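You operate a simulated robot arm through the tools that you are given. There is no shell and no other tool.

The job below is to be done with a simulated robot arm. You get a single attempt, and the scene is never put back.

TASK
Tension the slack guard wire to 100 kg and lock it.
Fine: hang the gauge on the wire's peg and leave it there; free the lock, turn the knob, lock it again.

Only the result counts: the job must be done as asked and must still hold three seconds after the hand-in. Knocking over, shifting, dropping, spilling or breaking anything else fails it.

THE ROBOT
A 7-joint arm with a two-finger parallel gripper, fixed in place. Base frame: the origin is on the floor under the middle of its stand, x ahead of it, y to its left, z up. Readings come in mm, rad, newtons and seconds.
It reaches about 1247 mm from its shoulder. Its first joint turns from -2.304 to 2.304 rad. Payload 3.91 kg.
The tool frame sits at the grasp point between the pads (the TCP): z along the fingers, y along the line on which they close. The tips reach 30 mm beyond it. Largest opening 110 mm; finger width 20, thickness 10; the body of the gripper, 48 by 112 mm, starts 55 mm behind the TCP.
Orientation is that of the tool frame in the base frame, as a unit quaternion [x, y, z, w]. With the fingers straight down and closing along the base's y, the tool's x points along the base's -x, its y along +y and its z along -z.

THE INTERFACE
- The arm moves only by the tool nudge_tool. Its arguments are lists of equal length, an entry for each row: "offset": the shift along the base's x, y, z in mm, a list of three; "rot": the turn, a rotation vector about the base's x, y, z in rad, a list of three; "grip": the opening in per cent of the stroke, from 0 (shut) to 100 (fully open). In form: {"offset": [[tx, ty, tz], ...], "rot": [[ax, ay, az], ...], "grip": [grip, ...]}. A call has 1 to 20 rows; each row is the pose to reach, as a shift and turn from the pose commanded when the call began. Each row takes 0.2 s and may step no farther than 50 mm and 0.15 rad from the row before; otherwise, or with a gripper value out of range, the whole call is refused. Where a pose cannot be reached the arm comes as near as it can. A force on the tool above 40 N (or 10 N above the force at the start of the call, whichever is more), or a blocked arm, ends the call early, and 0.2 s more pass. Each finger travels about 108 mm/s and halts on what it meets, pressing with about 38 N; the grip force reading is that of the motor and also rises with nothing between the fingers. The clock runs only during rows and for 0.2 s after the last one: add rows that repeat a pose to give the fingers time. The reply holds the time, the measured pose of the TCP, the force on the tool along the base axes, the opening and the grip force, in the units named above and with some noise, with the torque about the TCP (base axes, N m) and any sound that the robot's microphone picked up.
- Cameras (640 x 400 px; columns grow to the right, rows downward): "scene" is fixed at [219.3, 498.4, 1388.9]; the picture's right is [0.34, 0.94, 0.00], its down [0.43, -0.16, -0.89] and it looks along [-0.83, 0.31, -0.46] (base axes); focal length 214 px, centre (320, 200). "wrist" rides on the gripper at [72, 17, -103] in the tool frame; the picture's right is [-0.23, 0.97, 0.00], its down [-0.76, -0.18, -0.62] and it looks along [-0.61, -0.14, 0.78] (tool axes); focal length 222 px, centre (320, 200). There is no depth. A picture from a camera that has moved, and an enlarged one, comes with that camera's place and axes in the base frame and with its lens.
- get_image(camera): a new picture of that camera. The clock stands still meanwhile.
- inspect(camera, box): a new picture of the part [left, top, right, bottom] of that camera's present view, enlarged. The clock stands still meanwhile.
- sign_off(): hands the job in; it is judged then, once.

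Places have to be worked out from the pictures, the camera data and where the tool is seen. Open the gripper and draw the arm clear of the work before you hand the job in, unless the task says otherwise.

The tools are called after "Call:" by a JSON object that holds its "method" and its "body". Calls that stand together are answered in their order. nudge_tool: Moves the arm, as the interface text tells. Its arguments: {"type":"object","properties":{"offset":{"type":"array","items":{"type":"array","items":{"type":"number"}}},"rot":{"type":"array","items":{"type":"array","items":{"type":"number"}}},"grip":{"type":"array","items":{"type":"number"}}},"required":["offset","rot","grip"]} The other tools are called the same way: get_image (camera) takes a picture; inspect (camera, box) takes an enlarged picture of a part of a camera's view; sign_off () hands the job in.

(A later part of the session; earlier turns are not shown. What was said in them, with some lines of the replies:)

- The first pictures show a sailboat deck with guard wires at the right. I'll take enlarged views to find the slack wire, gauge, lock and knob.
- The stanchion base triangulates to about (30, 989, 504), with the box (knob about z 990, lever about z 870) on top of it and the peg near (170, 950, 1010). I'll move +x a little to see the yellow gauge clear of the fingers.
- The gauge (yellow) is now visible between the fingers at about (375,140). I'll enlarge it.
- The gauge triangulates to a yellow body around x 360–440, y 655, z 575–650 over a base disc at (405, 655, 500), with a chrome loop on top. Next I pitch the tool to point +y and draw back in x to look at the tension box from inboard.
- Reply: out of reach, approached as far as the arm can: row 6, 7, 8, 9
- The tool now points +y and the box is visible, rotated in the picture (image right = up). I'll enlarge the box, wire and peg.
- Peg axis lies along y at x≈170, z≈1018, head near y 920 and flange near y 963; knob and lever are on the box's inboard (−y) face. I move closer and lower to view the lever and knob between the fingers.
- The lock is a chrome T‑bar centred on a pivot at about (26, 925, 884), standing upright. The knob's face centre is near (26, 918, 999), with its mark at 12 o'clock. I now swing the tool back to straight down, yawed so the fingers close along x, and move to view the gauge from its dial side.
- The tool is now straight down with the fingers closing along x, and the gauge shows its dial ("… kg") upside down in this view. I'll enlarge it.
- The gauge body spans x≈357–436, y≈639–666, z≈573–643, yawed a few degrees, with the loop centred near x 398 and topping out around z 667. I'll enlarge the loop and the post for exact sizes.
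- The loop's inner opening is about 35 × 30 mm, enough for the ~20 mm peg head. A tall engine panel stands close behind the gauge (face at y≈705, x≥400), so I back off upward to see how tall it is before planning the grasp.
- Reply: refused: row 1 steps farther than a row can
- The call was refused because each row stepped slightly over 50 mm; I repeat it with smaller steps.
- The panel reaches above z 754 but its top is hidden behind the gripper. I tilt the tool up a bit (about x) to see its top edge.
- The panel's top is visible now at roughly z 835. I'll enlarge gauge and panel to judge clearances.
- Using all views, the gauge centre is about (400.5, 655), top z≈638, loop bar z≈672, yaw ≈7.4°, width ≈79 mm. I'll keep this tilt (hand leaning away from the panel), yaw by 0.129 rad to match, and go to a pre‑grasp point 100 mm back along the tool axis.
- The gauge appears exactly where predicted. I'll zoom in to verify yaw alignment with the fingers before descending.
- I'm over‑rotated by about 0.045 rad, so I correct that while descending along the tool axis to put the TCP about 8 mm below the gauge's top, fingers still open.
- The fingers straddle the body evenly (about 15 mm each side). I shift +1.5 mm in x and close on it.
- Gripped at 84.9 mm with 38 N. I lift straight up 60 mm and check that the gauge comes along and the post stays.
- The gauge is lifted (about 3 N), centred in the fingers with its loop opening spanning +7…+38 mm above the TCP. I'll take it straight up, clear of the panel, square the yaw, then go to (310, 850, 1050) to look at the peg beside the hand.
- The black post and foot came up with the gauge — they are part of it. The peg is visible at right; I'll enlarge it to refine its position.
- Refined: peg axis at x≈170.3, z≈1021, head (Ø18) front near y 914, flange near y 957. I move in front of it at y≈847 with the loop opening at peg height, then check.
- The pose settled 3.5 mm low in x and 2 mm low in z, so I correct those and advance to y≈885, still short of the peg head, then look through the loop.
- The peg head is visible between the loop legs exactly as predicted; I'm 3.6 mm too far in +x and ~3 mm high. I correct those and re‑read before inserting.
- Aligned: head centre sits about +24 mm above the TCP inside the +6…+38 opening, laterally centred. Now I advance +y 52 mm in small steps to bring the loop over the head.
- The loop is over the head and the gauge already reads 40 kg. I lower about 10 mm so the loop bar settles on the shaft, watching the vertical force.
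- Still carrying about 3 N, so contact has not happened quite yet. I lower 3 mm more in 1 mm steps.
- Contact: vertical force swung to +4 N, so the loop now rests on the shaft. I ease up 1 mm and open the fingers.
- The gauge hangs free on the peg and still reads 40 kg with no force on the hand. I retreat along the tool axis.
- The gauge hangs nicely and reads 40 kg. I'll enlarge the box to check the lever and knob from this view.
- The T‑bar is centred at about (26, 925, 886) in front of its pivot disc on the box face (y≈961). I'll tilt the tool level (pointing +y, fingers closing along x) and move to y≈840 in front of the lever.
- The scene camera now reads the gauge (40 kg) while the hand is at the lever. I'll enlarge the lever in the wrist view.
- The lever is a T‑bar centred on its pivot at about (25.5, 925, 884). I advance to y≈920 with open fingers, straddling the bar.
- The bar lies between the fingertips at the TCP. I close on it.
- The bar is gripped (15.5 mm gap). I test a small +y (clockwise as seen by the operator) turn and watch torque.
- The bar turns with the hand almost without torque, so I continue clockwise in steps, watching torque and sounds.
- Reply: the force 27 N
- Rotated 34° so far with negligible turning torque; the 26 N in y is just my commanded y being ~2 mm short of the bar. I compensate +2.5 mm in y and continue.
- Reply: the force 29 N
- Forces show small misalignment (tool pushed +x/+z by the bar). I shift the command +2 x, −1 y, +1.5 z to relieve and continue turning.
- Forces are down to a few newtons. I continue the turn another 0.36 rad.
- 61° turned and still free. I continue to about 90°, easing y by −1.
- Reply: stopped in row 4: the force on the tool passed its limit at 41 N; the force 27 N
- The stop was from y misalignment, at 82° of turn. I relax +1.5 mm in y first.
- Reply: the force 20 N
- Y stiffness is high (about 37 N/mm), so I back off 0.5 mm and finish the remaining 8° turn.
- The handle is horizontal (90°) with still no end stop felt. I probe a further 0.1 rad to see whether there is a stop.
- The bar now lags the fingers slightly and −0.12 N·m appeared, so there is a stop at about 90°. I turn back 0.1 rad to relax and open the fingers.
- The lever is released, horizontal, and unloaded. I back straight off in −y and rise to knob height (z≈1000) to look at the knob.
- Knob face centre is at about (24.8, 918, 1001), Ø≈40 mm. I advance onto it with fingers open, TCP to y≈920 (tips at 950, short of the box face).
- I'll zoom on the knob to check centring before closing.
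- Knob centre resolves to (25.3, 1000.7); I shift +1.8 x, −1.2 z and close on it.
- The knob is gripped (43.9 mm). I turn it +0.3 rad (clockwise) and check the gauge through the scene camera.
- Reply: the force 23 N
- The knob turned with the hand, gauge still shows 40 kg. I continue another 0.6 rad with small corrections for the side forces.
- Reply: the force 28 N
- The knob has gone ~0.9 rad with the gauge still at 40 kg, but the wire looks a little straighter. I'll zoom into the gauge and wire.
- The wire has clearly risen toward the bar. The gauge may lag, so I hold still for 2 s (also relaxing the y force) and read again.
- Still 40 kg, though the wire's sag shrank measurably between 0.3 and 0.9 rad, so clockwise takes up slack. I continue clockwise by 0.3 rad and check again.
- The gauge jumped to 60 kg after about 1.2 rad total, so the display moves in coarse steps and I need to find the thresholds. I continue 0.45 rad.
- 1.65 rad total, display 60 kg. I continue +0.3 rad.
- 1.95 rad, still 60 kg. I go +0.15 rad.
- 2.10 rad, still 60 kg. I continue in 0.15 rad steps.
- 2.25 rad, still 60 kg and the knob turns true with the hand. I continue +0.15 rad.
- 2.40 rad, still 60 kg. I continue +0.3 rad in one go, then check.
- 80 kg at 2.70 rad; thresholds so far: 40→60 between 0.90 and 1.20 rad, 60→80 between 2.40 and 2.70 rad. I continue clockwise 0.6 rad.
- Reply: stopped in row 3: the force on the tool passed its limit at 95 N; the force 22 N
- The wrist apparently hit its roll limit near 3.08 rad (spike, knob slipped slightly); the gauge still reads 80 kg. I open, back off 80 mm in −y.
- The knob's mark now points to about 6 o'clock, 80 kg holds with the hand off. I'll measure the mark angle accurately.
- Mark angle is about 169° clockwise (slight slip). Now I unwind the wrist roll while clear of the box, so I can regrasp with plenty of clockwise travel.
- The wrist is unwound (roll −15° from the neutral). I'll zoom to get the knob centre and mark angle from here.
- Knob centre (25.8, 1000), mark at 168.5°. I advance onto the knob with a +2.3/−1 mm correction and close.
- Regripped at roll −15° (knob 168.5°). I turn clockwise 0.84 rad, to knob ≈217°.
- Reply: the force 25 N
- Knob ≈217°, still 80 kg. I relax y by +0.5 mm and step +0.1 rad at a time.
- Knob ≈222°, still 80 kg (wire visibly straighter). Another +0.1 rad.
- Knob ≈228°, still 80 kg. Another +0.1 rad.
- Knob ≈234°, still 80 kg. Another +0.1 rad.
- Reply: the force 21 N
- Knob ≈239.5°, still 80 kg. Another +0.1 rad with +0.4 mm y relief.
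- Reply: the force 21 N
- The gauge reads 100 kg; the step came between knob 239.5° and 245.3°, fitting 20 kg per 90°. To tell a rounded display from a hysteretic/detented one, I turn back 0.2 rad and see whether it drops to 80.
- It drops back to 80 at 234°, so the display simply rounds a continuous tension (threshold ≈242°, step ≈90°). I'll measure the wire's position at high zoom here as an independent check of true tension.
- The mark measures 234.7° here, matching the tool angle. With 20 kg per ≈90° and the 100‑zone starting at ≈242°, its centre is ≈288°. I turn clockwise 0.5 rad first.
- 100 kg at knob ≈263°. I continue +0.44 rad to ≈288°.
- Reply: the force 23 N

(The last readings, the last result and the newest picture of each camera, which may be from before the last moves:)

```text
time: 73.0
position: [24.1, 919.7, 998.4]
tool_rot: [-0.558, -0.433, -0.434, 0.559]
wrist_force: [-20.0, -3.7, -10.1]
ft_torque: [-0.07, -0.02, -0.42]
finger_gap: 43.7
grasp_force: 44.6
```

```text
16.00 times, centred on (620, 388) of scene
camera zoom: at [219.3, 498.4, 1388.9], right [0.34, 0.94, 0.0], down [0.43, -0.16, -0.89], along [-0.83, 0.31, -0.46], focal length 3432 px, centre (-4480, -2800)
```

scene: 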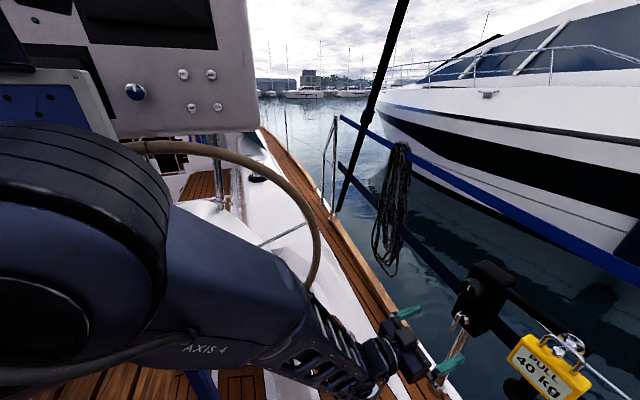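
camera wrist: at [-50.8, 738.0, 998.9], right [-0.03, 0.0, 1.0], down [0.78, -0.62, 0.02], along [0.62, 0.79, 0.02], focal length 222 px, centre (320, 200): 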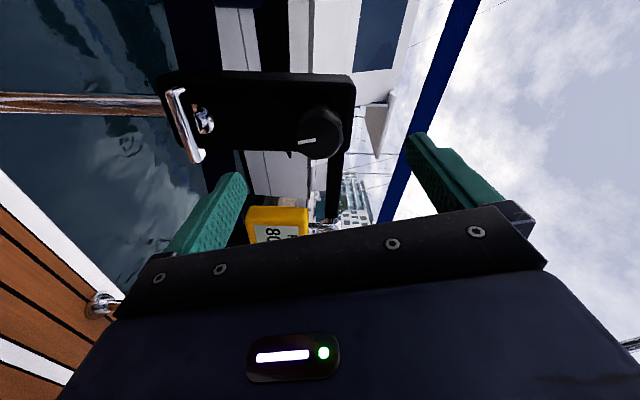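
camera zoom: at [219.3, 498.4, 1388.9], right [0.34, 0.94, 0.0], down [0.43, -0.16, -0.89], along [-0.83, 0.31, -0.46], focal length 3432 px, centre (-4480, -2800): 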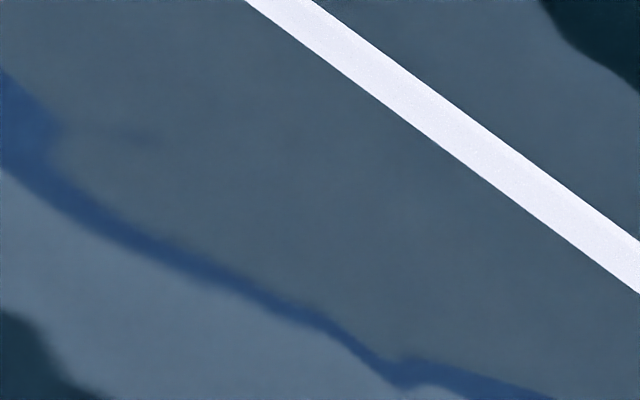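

The gauge reads a steady 100 kg at knob ≈288°, mid‑zone. I relieve the side force (−1.5 x, −0.8 z), open the fingers and back off.

Call:
{"method": "nudge_tool", "body": {"offset": [[-1.2, 0, -0.6], [-1.2, 0, -0.6], [-1.2, 0, -0.6], [-1.2, 0, -0.6], [-1.2, 0, -0.6], [-1.2, 0, -0.6], [-1.2, -40, -0.6], [-1.2, -80, -0.6], [-1.2, -80, -0.6]], "rot": [[0, 0, 0], [0, 0, 0], [0, 0, 0], [0, 0, 0], [0, 0, 0], [0, 0, 0], [0, 0, 0], [0, 0, 0], [0, 0, 0]], "grip": [20, 20, 50, 80, 100, 100, 100, 100, 100]}}

Call:
{"method": "inspect", "body": {"camera": "scene", "box": [400, 240, 640, 400]}}

Call:
{"method": "get_image", "body": {"camera": "wrist"}}

```text
time: 75.0
position: [21.9, 842.0, 997.2]
tool_rot: [-0.557, -0.433, -0.435, 0.56]
wrist_force: [0.0, 0.0, -0.2]
ft_torque: [0.0, 0.0, 0.0]
finger_gap: 110.2
grasp_force: 0.1
```

```text
2.50 times, centred on (520, 320) of scene
camera zoom: at [219.3, 498.4, 1388.9], right [0.34, 0.94, 0.0], down [0.43, -0.16, -0.89], along [-0.83, 0.31, -0.46], focal length 536 px, centre (-180, -100)
```

zoom: 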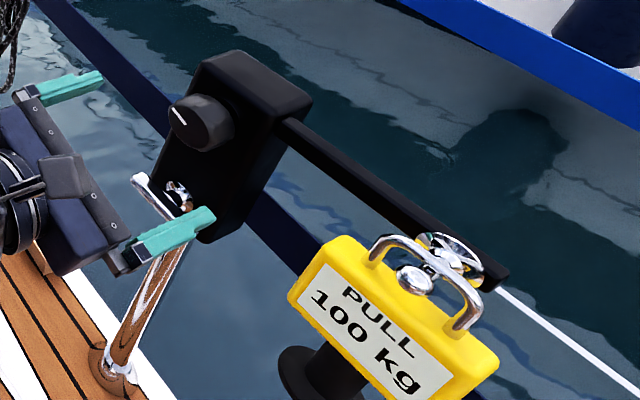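

```text
taken
camera wrist: at [55.9, 739.7, 1062.9], right [0.89, 0.0, -0.46], down [-0.36, -0.62, -0.7], along [-0.29, 0.78, -0.55], focal length 222 px, centre (320, 200)
```

wrist: 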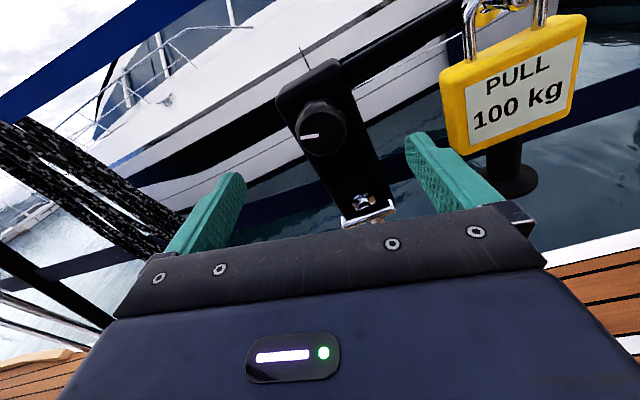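

Gauge reads 100 kg clearly with the hand off. Next I unwind the roll to neutral and drop to lever height, staying at y≈842.

Call:
{"method": "nudge_tool", "body": {"offset": [[0, 0, -8], [0, 0, -16], [1, 0, -25], [1, 0, -34], [2, 0, -43], [2, 0, -52], [3, 0, -61], [3, 0, -70], [3, 0, -79], [3, 0, -88], [3, 0, -97], [3, 0, -106], [3, 0, -112], [3, 0, -112]], "rot": [[0, -0.14, 0], [0, -0.28, 0], [0, -0.42, 0], [0, -0.56, 0], [0, -0.7, 0], [0, -0.84, 0], [0, -0.98, 0], [0, -1.12, 0], [0, -1.26, 0], [0, -1.4, 0], [0, -1.54, 0], [0, -1.68, 0], [0, -1.822, 0], [0, -1.822, 0]], "grip": [100, 100, 100, 100, 100, 100, 100, 100, 100, 100, 100, 100, 100, 100]}}

Call:
{"method": "get_image", "body": {"camera": "wrist"}}

Call:
{"method": "inspect", "body": {"camera": "wrist", "box": [250, 80, 410, 220]}}

Call:
{"method": "inspect", "body": {"camera": "scene", "box": [400, 240, 640, 400]}}

```text
time: 78.0
position: [28.9, 840.7, 886.8]
tool_rot: [-0.003, 0.707, 0.707, 0.0]
wrist_force: [0.6, 0.4, -0.6]
ft_torque: [-0.02, 0.02, 0.0]
finger_gap: 109.9
grasp_force: 0.0
```

```text
taken
camera wrist: at [-44.4, 737.9, 902.1], right [0.22, 0.0, 0.97], down [0.77, -0.62, -0.18], along [0.6, 0.79, -0.14], focal length 222 px, centre (320, 200)
```

wrist: 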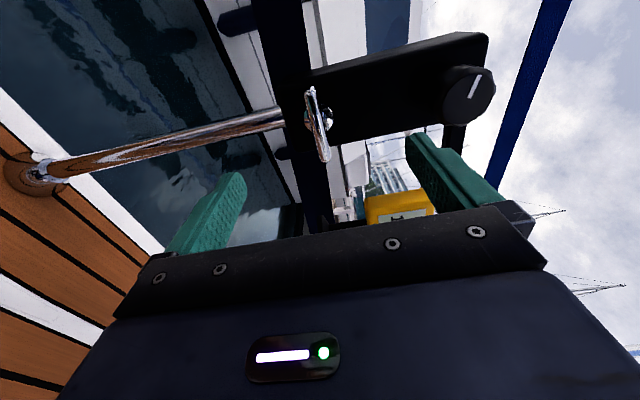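

```text
2.86 times, centred on (330, 150) of wrist
camera zoom: at [-44.4, 737.9, 902.1], right [0.22, 0.0, 0.97], down [0.77, -0.62, -0.18], along [0.6, 0.79, -0.14], focal length 635 px, centre (291, 343)
```

zoom: 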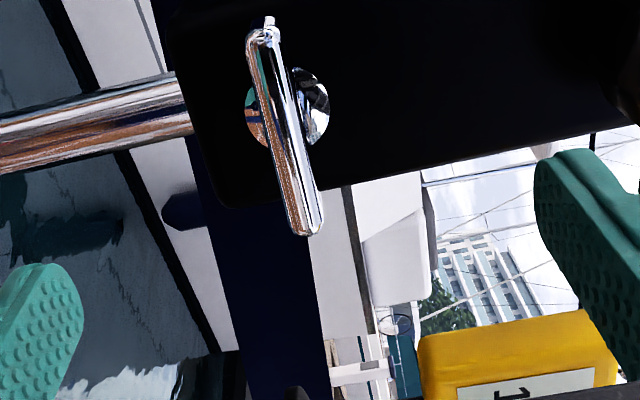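

```text
2.50 times, centred on (520, 320) of scene
camera zoom: at [219.3, 498.4, 1388.9], right [0.34, 0.94, 0.0], down [0.43, -0.16, -0.89], along [-0.83, 0.31, -0.46], focal length 536 px, centre (-180, -100)
```

zoom: 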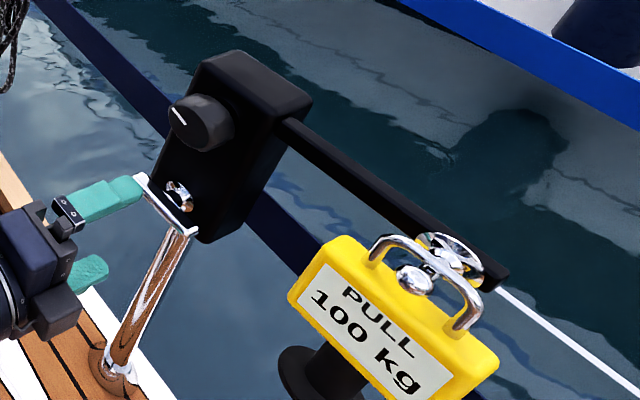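

The T‑bar is level, centred at (25, 925, 884). I advance with a −2.6 mm x correction and close on it.

Call:
{"method": "nudge_tool", "body": {"offset": [[-2.6, 30, -0.6], [-2.6, 58, -0.6], [-2.6, 80, -0.6], [-2.6, 80, -0.6], [-2.6, 80, -0.6], [-2.6, 80, -0.6], [-2.6, 80, -0.6], [-2.6, 80, -0.6]], "rot": [[0, 0, 0], [0, 0, 0], [0, 0, 0], [0, 0, 0], [0, 0, 0], [0, 0, 0], [0, 0, 0], [0, 0, 0]], "grip": [100, 100, 100, 100, 50, 0, 0, 0]}}

Call:
{"method": "inspect", "body": {"camera": "wrist", "box": [220, 80, 420, 240]}}

Call:
{"method": "inspect", "body": {"camera": "scene", "box": [400, 240, 640, 400]}}

```text
time: 79.8
position: [23.0, 919.6, 885.4]
tool_rot: [-0.002, 0.709, 0.705, -0.001]
wrist_force: [-0.2, 3.8, -22.3]
ft_torque: [-0.38, -0.02, 0.2]
finger_gap: 15.8
grasp_force: 44.9
```

```text
2.50 times, centred on (320, 160) of wrist
camera zoom: at [-48.6, 816.6, 902.0], right [0.23, 0.0, 0.97], down [0.77, -0.62, -0.18], along [0.6, 0.79, -0.14], focal length 555 px, centre (320, 300)
```

zoom: 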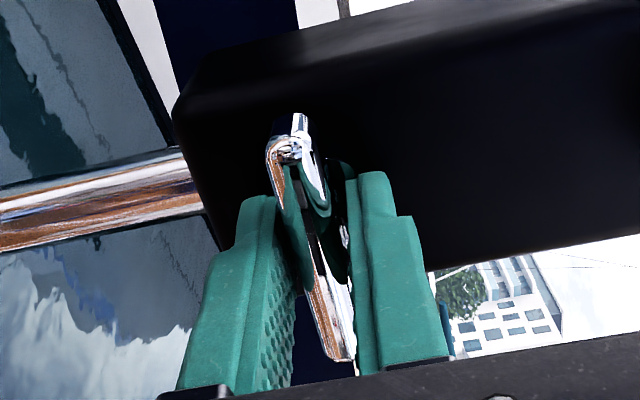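

```text
2.50 times, centred on (520, 320) of scene
camera zoom: at [219.3, 498.4, 1388.9], right [0.34, 0.94, 0.0], down [0.43, -0.16, -0.89], along [-0.83, 0.31, -0.46], focal length 536 px, centre (-180, -100)
```

zoom: 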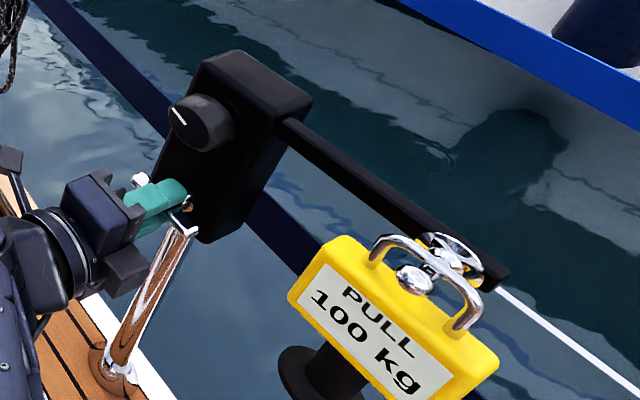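

The bar is gripped; −22 N in z means the command sits ~1.5 mm high. I relieve that before turning.

Call:
{"method": "nudge_tool", "body": {"offset": [[0, 0, -1.2], [0, 0, -1.2]], "rot": [[0, 0, 0], [0, 0, 0]], "grip": [0, 0]}}

```text
time: 80.4
position: [25.3, 919.6, 884.7]
tool_rot: [-0.003, 0.707, 0.707, -0.001]
wrist_force: [-3.3, -1.4, -17.9]
ft_torque: [-0.33, 0.01, -0.15]
finger_gap: 15.9
grasp_force: 45.1
```

Still −18 N in z; I shift another −1.5 mm and begin turning the lever back counter‑clockwise by 0.36 rad.

Call:
{"method": "nudge_tool", "body": {"offset": [[0, 0, -1.5], [0, 0, -1.5], [0, 0, -1.5], [0, 0, -1.5], [0, 0, -1.5]], "rot": [[0, 0, 0], [0, -0.12, 0], [0, -0.24, 0], [0, -0.36, 0], [0, -0.36, 0]], "grip": [0, 0, 0, 0, 0]}}

Call:
{"method": "inspect", "body": {"camera": "scene", "box": [400, 240, 640, 400]}}

```text
time: 81.4
position: [23.3, 920.3, 884.8]
tool_rot: [-0.105, 0.698, 0.701, 0.1]
wrist_force: [3.0, -21.0, 6.9]
ft_torque: [0.15, -0.04, -0.6]
finger_gap: 15.6
grasp_force: 45.1
stopped in row 4: the force on the tool passed its limit at 40 N (the readings are from after the stop); the commanded pose is now the measured one
```

```text
2.50 times, centred on (520, 320) of scene
camera zoom: at [219.3, 498.4, 1388.9], right [0.34, 0.94, 0.0], down [0.43, -0.16, -0.89], along [-0.83, 0.31, -0.46], focal length 536 px, centre (-180, -100)
```

zoom: 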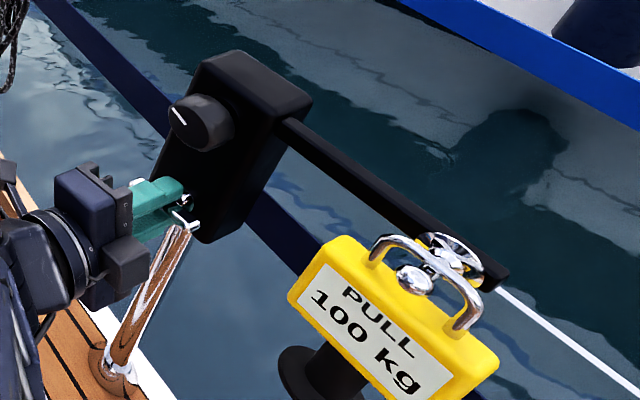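

The stop was again y tracking, at −17°. I relieve y by −0.55 mm and continue in smaller increments.

Call:
{"method": "nudge_tool", "body": {"offset": [[0, -0.55, 0], [0, -0.55, 0], [0, -0.55, 0]], "rot": [[0, 0, 0], [0, -0.1, 0], [0, -0.1, 0]], "grip": [0, 0, 0]}}

```text
time: 82.2
position: [24.3, 921.4, 884.7]
tool_rot: [-0.14, 0.693, 0.694, 0.135]
wrist_force: [-0.3, -1.3, 9.1]
ft_torque: [-0.15, -0.01, 0.35]
finger_gap: 15.7
grasp_force: 45.1
```

Forces are small again. I continue the turn, 0.24 rad more.

Call:
{"method": "nudge_tool", "body": {"offset": [[0, 0, 0.5], [0, 0, 0.5], [0, 0, 0.5], [0, 0, 0.5]], "rot": [[0, -0.08, 0], [0, -0.16, 0], [0, -0.24, 0], [0, -0.24, 0]], "grip": [0, 0, 0, 0]}}

```text
time: 83.2
position: [24.1, 920.8, 884.6]
tool_rot: [-0.221, 0.672, 0.673, 0.217]
wrist_force: [-1.3, 2.0, 3.9]
ft_torque: [0.2, -0.01, -0.44]
finger_gap: 15.7
grasp_force: 45.4
```

At −36°, low forces. Continue another 0.32 rad.

Call:
{"method": "nudge_tool", "body": {"offset": [[0, 0, 0.3], [0, 0, 0.3], [0, 0, 0.3], [0, 0, 0.3], [0, 0, 0.3]], "rot": [[0, -0.08, 0], [0, -0.16, 0], [0, -0.24, 0], [0, -0.32, 0], [0, -0.32, 0]], "grip": [0, 0, 0, 0, 0]}}

Call:
{"method": "inspect", "body": {"camera": "scene", "box": [400, 240, 640, 400]}}

```text
time: 84.4
position: [24.7, 919.7, 884.5]
tool_rot: [-0.326, 0.629, 0.628, 0.321]
wrist_force: [11.3, -20.3, 1.4]
ft_torque: [-0.11, 0.01, -0.47]
finger_gap: 15.5
grasp_force: 45.3
```

```text
2.50 times, centred on (520, 320) of scene
camera zoom: at [219.3, 498.4, 1388.9], right [0.34, 0.94, 0.0], down [0.43, -0.16, -0.89], along [-0.83, 0.31, -0.46], focal length 536 px, centre (-180, -100)
```

zoom: 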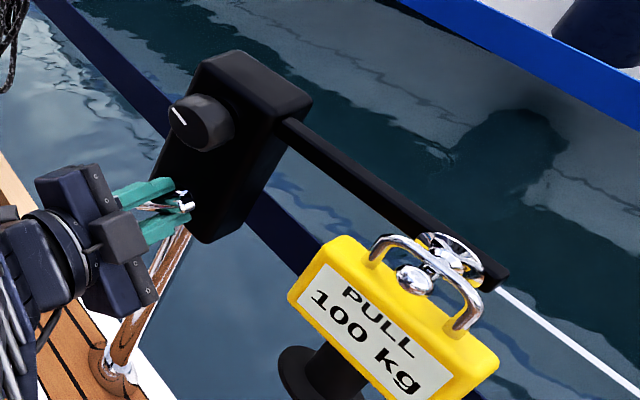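

At −54.5°, gauge still 100 kg. I relieve (x +0.8, y −0.5) and continue 0.3 rad.

Call:
{"method": "nudge_tool", "body": {"offset": [[0.8, -0.5, 0], [0.8, -0.5, 0], [0.8, -0.5, 0], [0.8, -0.5, 0], [0.8, -0.5, 0]], "rot": [[0, 0, 0], [0, -0.1, 0], [0, -0.2, 0], [0, -0.3, 0], [0, -0.3, 0]], "grip": [0, 0, 0, 0, 0]}}

```text
time: 85.6
position: [23.7, 920.8, 884.4]
tool_rot: [-0.416, 0.574, 0.573, 0.411]
wrist_force: [9.3, -12.8, -4.4]
ft_torque: [-0.07, 0.01, -0.51]
finger_gap: 15.5
grasp_force: 44.3
```

At −71.6°. I continue 0.32 rad to reach vertical.

Call:
{"method": "nudge_tool", "body": {"offset": [[0.8, -0.35, 0], [0.8, -0.35, 0], [0.8, -0.35, 0], [0.8, -0.35, 0], [0.8, -0.35, 0]], "rot": [[0, 0, 0], [0, -0.1, 0], [0, -0.2, 0], [0, -0.32, 0], [0, -0.32, 0]], "grip": [0, 0, 0, 0, 0]}}

Call:
{"method": "inspect", "body": {"camera": "scene", "box": [400, 240, 640, 400]}}

Call:
{"method": "inspect", "body": {"camera": "wrist", "box": [220, 80, 420, 240]}}

```text
time: 86.8
position: [25.1, 920.8, 884.4]
tool_rot: [-0.501, 0.501, 0.499, 0.498]
wrist_force: [-0.2, 3.5, -2.9]
ft_torque: [-0.07, -0.08, -0.28]
finger_gap: 15.4
grasp_force: 44.9
```

```text
2.50 times, centred on (520, 320) of scene
camera zoom: at [219.3, 498.4, 1388.9], right [0.34, 0.94, 0.0], down [0.43, -0.16, -0.89], along [-0.83, 0.31, -0.46], focal length 536 px, centre (-180, -100)
```

zoom: 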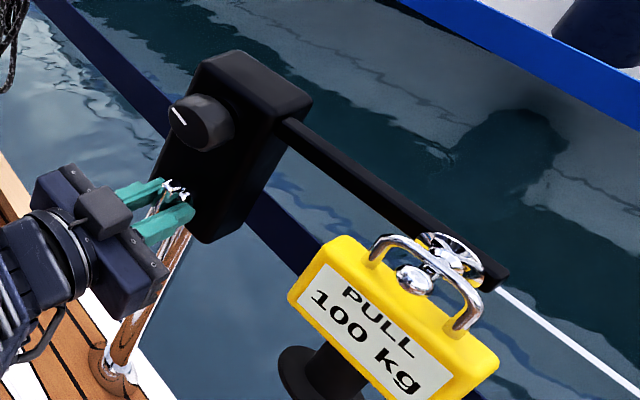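

```text
2.50 times, centred on (320, 160) of wrist
camera zoom: at [7.6, 817.4, 812.1], right [-0.97, 0.0, 0.23], down [0.18, -0.62, 0.76], along [0.14, 0.79, 0.6], focal length 555 px, centre (320, 300)
```

zoom: 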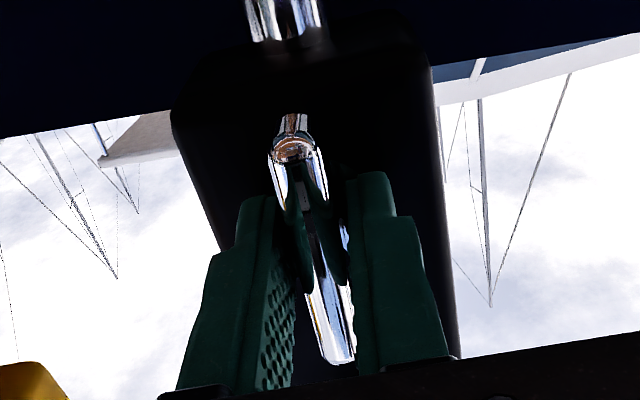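

The bar is vertical again and the gauge holds 100 kg. I push another 0.08 rad to make sure the lever is fully home at its locked stop.

Call:
{"method": "nudge_tool", "body": {"offset": [[0, 0, 0], [0, 0, 0], [0, 0, 0]], "rot": [[0, -0.05, 0], [0, -0.1, 0], [0, -0.1, 0]], "grip": [0, 0, 0]}}

Call:
{"method": "inspect", "body": {"camera": "wrist", "box": [220, 80, 420, 240]}}

```text
time: 87.6
position: [24.5, 920.3, 885.4]
tool_rot: [0.526, -0.475, -0.474, -0.522]
wrist_force: [0.4, 10.9, -2.4]
ft_torque: [-0.17, 0.15, -0.31]
finger_gap: 15.6
grasp_force: 45.3
```

```text
2.50 times, centred on (320, 160) of wrist
camera zoom: at [14.9, 817.4, 811.3], right [-0.99, 0.0, 0.13], down [0.1, -0.62, 0.78], along [0.08, 0.79, 0.61], focal length 555 px, centre (320, 300)
```

zoom: 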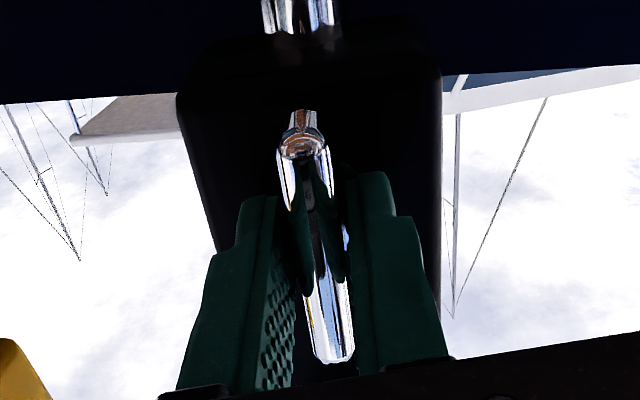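

Torque +0.15 N·m and the bar lagging in the fingers confirm the locked stop. I ease back 0.1 rad, open, and back straight off.

Call:
{"method": "nudge_tool", "body": {"offset": [[0, 0.2, 0], [0, 0.2, 0], [0, 0.2, 0], [0, 0.2, 0], [0, 0.2, 0], [0, 0.2, 0], [0, -40, 0], [0, -80, 0], [0, -80, 0]], "rot": [[0, 0.05, 0], [0, 0.06, 0], [0, 0.06, 0], [0, 0.06, 0], [0, 0.06, 0], [0, 0.06, 0], [0, 0.06, 0], [0, 0.06, 0], [0, 0.06, 0]], "grip": [0, 0, 20, 60, 100, 100, 100, 100, 100]}}

Call:
{"method": "inspect", "body": {"camera": "scene", "box": [400, 240, 640, 400]}}

Call:
{"method": "inspect", "body": {"camera": "wrist", "box": [250, 60, 400, 230]}}

Call:
{"method": "inspect", "body": {"camera": "scene", "box": [440, 260, 500, 340]}}

```text
time: 89.6
position: [27.8, 840.5, 884.6]
tool_rot: [0.511, -0.491, -0.49, -0.508]
wrist_force: [0.6, -0.1, 1.0]
ft_torque: [0.01, 0.02, 0.02]
finger_gap: 110.0
grasp_force: 0.1
```

```text
2.50 times, centred on (520, 320) of scene
camera zoom: at [219.3, 498.4, 1388.9], right [0.34, 0.94, 0.0], down [0.43, -0.16, -0.89], along [-0.83, 0.31, -0.46], focal length 536 px, centre (-180, -100)
```

zoom: 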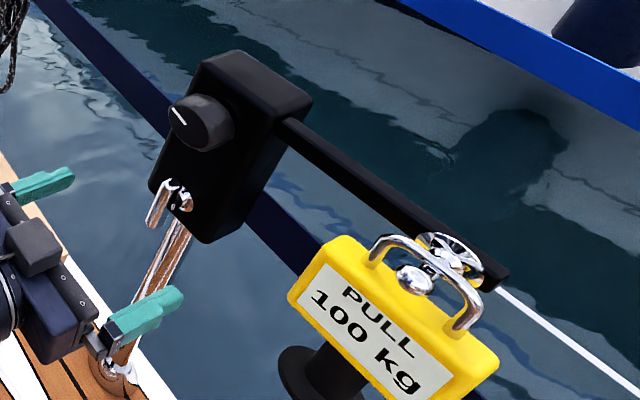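

```text
2.35 times, centred on (325, 145) of wrist
camera zoom: at [14.1, 737.8, 811.4], right [-0.98, 0.0, 0.19], down [0.15, -0.62, 0.77], along [0.12, 0.79, 0.61], focal length 523 px, centre (308, 329)
```

zoom: 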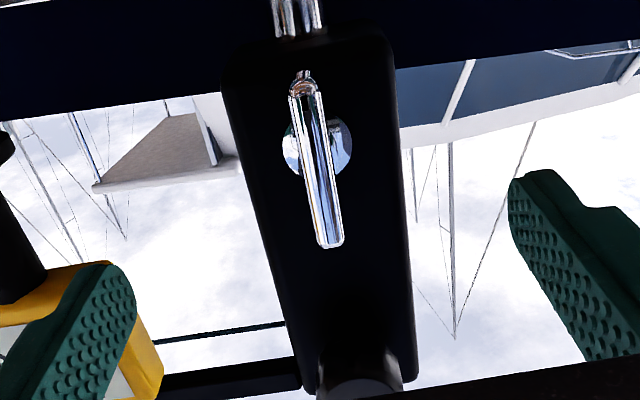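

```text
5.00 times, centred on (470, 300) of scene
camera zoom: at [219.3, 498.4, 1388.9], right [0.34, 0.94, 0.0], down [0.43, -0.16, -0.89], along [-0.83, 0.31, -0.46], focal length 1072 px, centre (-430, -300)
```

zoom: 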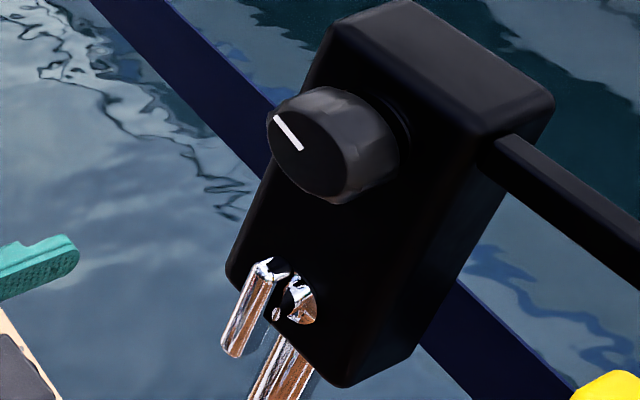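

The lever is upright and parallel with the box as at the start, and the gauge reads 100 kg. I draw the arm well clear (−150 y, +110 z) and wait a couple of seconds to confirm everything holds.

Call:
{"method": "nudge_tool", "body": {"offset": [[0, -30, 20], [0, -60, 42], [0, -90, 64], [0, -120, 87], [0, -150, 110], [0, -150, 110], [0, -150, 110], [0, -150, 110], [0, -150, 110], [0, -150, 110], [0, -150, 110], [0, -150, 110], [0, -150, 110], [0, -150, 110], [0, -150, 110]], "rot": [[0, 0, 0], [0, 0, 0], [0, 0, 0], [0, 0, 0], [0, 0, 0], [0, 0, 0], [0, 0, 0], [0, 0, 0], [0, 0, 0], [0, 0, 0], [0, 0, 0], [0, 0, 0], [0, 0, 0], [0, 0, 0], [0, 0, 0]], "grip": [100, 100, 100, 100, 100, 100, 100, 100, 100, 100, 100, 100, 100, 100, 100]}}

Call:
{"method": "get_image", "body": {"camera": "scene"}}

Call:
{"method": "inspect", "body": {"camera": "scene", "box": [430, 250, 640, 400]}}

Call:
{"method": "get_image", "body": {"camera": "wrist"}}

```text
time: 92.8
position: [26.9, 690.4, 997.1]
tool_rot: [0.512, -0.491, -0.49, -0.507]
wrist_force: [-0.4, 0.2, 0.4]
ft_torque: [0.0, 0.0, 0.0]
finger_gap: 109.9
grasp_force: 0.0
```

```text
taken
```

scene: 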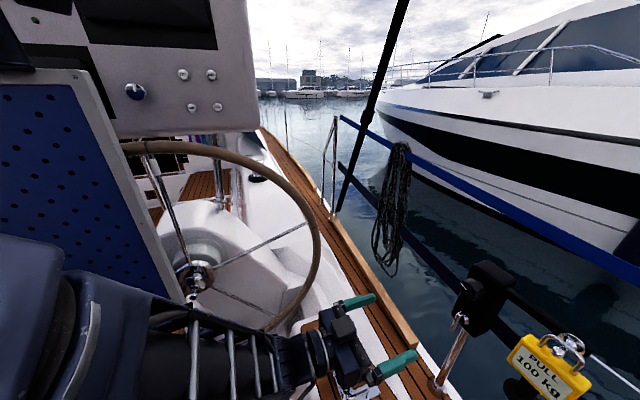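

```text
2.67 times, centred on (535, 325) of scene
camera zoom: at [219.3, 498.4, 1388.9], right [0.34, 0.94, 0.0], down [0.43, -0.16, -0.89], along [-0.83, 0.31, -0.46], focal length 572 px, centre (-253, -133)
```

zoom: 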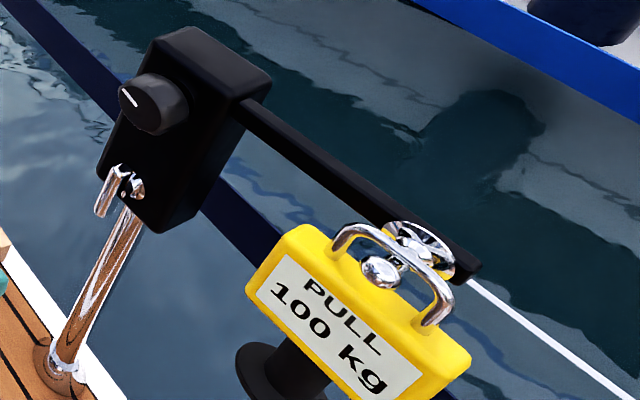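

```text
taken
camera wrist: at [11.8, 586.8, 923.9], right [-0.98, 0.0, 0.19], down [0.15, -0.62, 0.77], along [0.12, 0.79, 0.61], focal length 222 px, centre (320, 200)
```

wrist: 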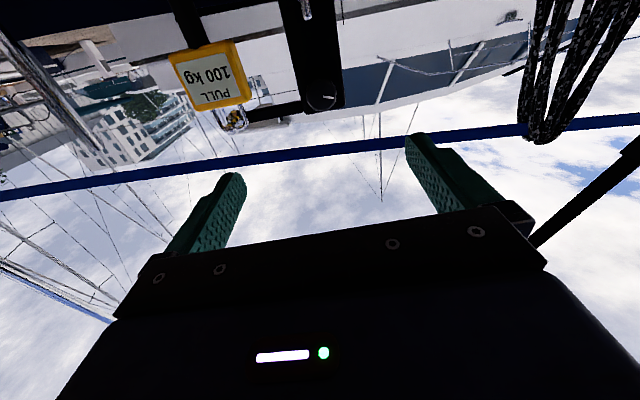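

Everything holds after more than 2 s: gauge on the peg reading 100 kg, lever upright and locked, hand open and clear. I hand in the job.

Call:
{"method": "sign_off", "body": {}}

```text
The job is handed in.
```

I set the guard wire to 100 kg on the gauge, turned the lock lever back to its locked position and handed the job in. The gauge is still hanging on the peg. I haven't seen a verdict, only that the hand-in was accepted.

- **Tension:** The gauge only reads in 20 kg steps. I set the knob near the middle of the 100 kg range, judging that middle from the steps below it. I did not turn past 100 kg to find the upper edge, so the true tension could be off by a few kilograms.
- **Lock:** The lever is upright as at the start, and I felt it reach its stop.
- **After letting go:** The reading held at 100 kg for more than 2 s with the gripper open and the arm clear.
- **Knob slip:** While turning the knob, the wrist ran out of travel. That caused a brief force spike of about 95 N, and the knob slipped slightly in the fingers. I re-gripped and carried on, and saw no damage afterwards.
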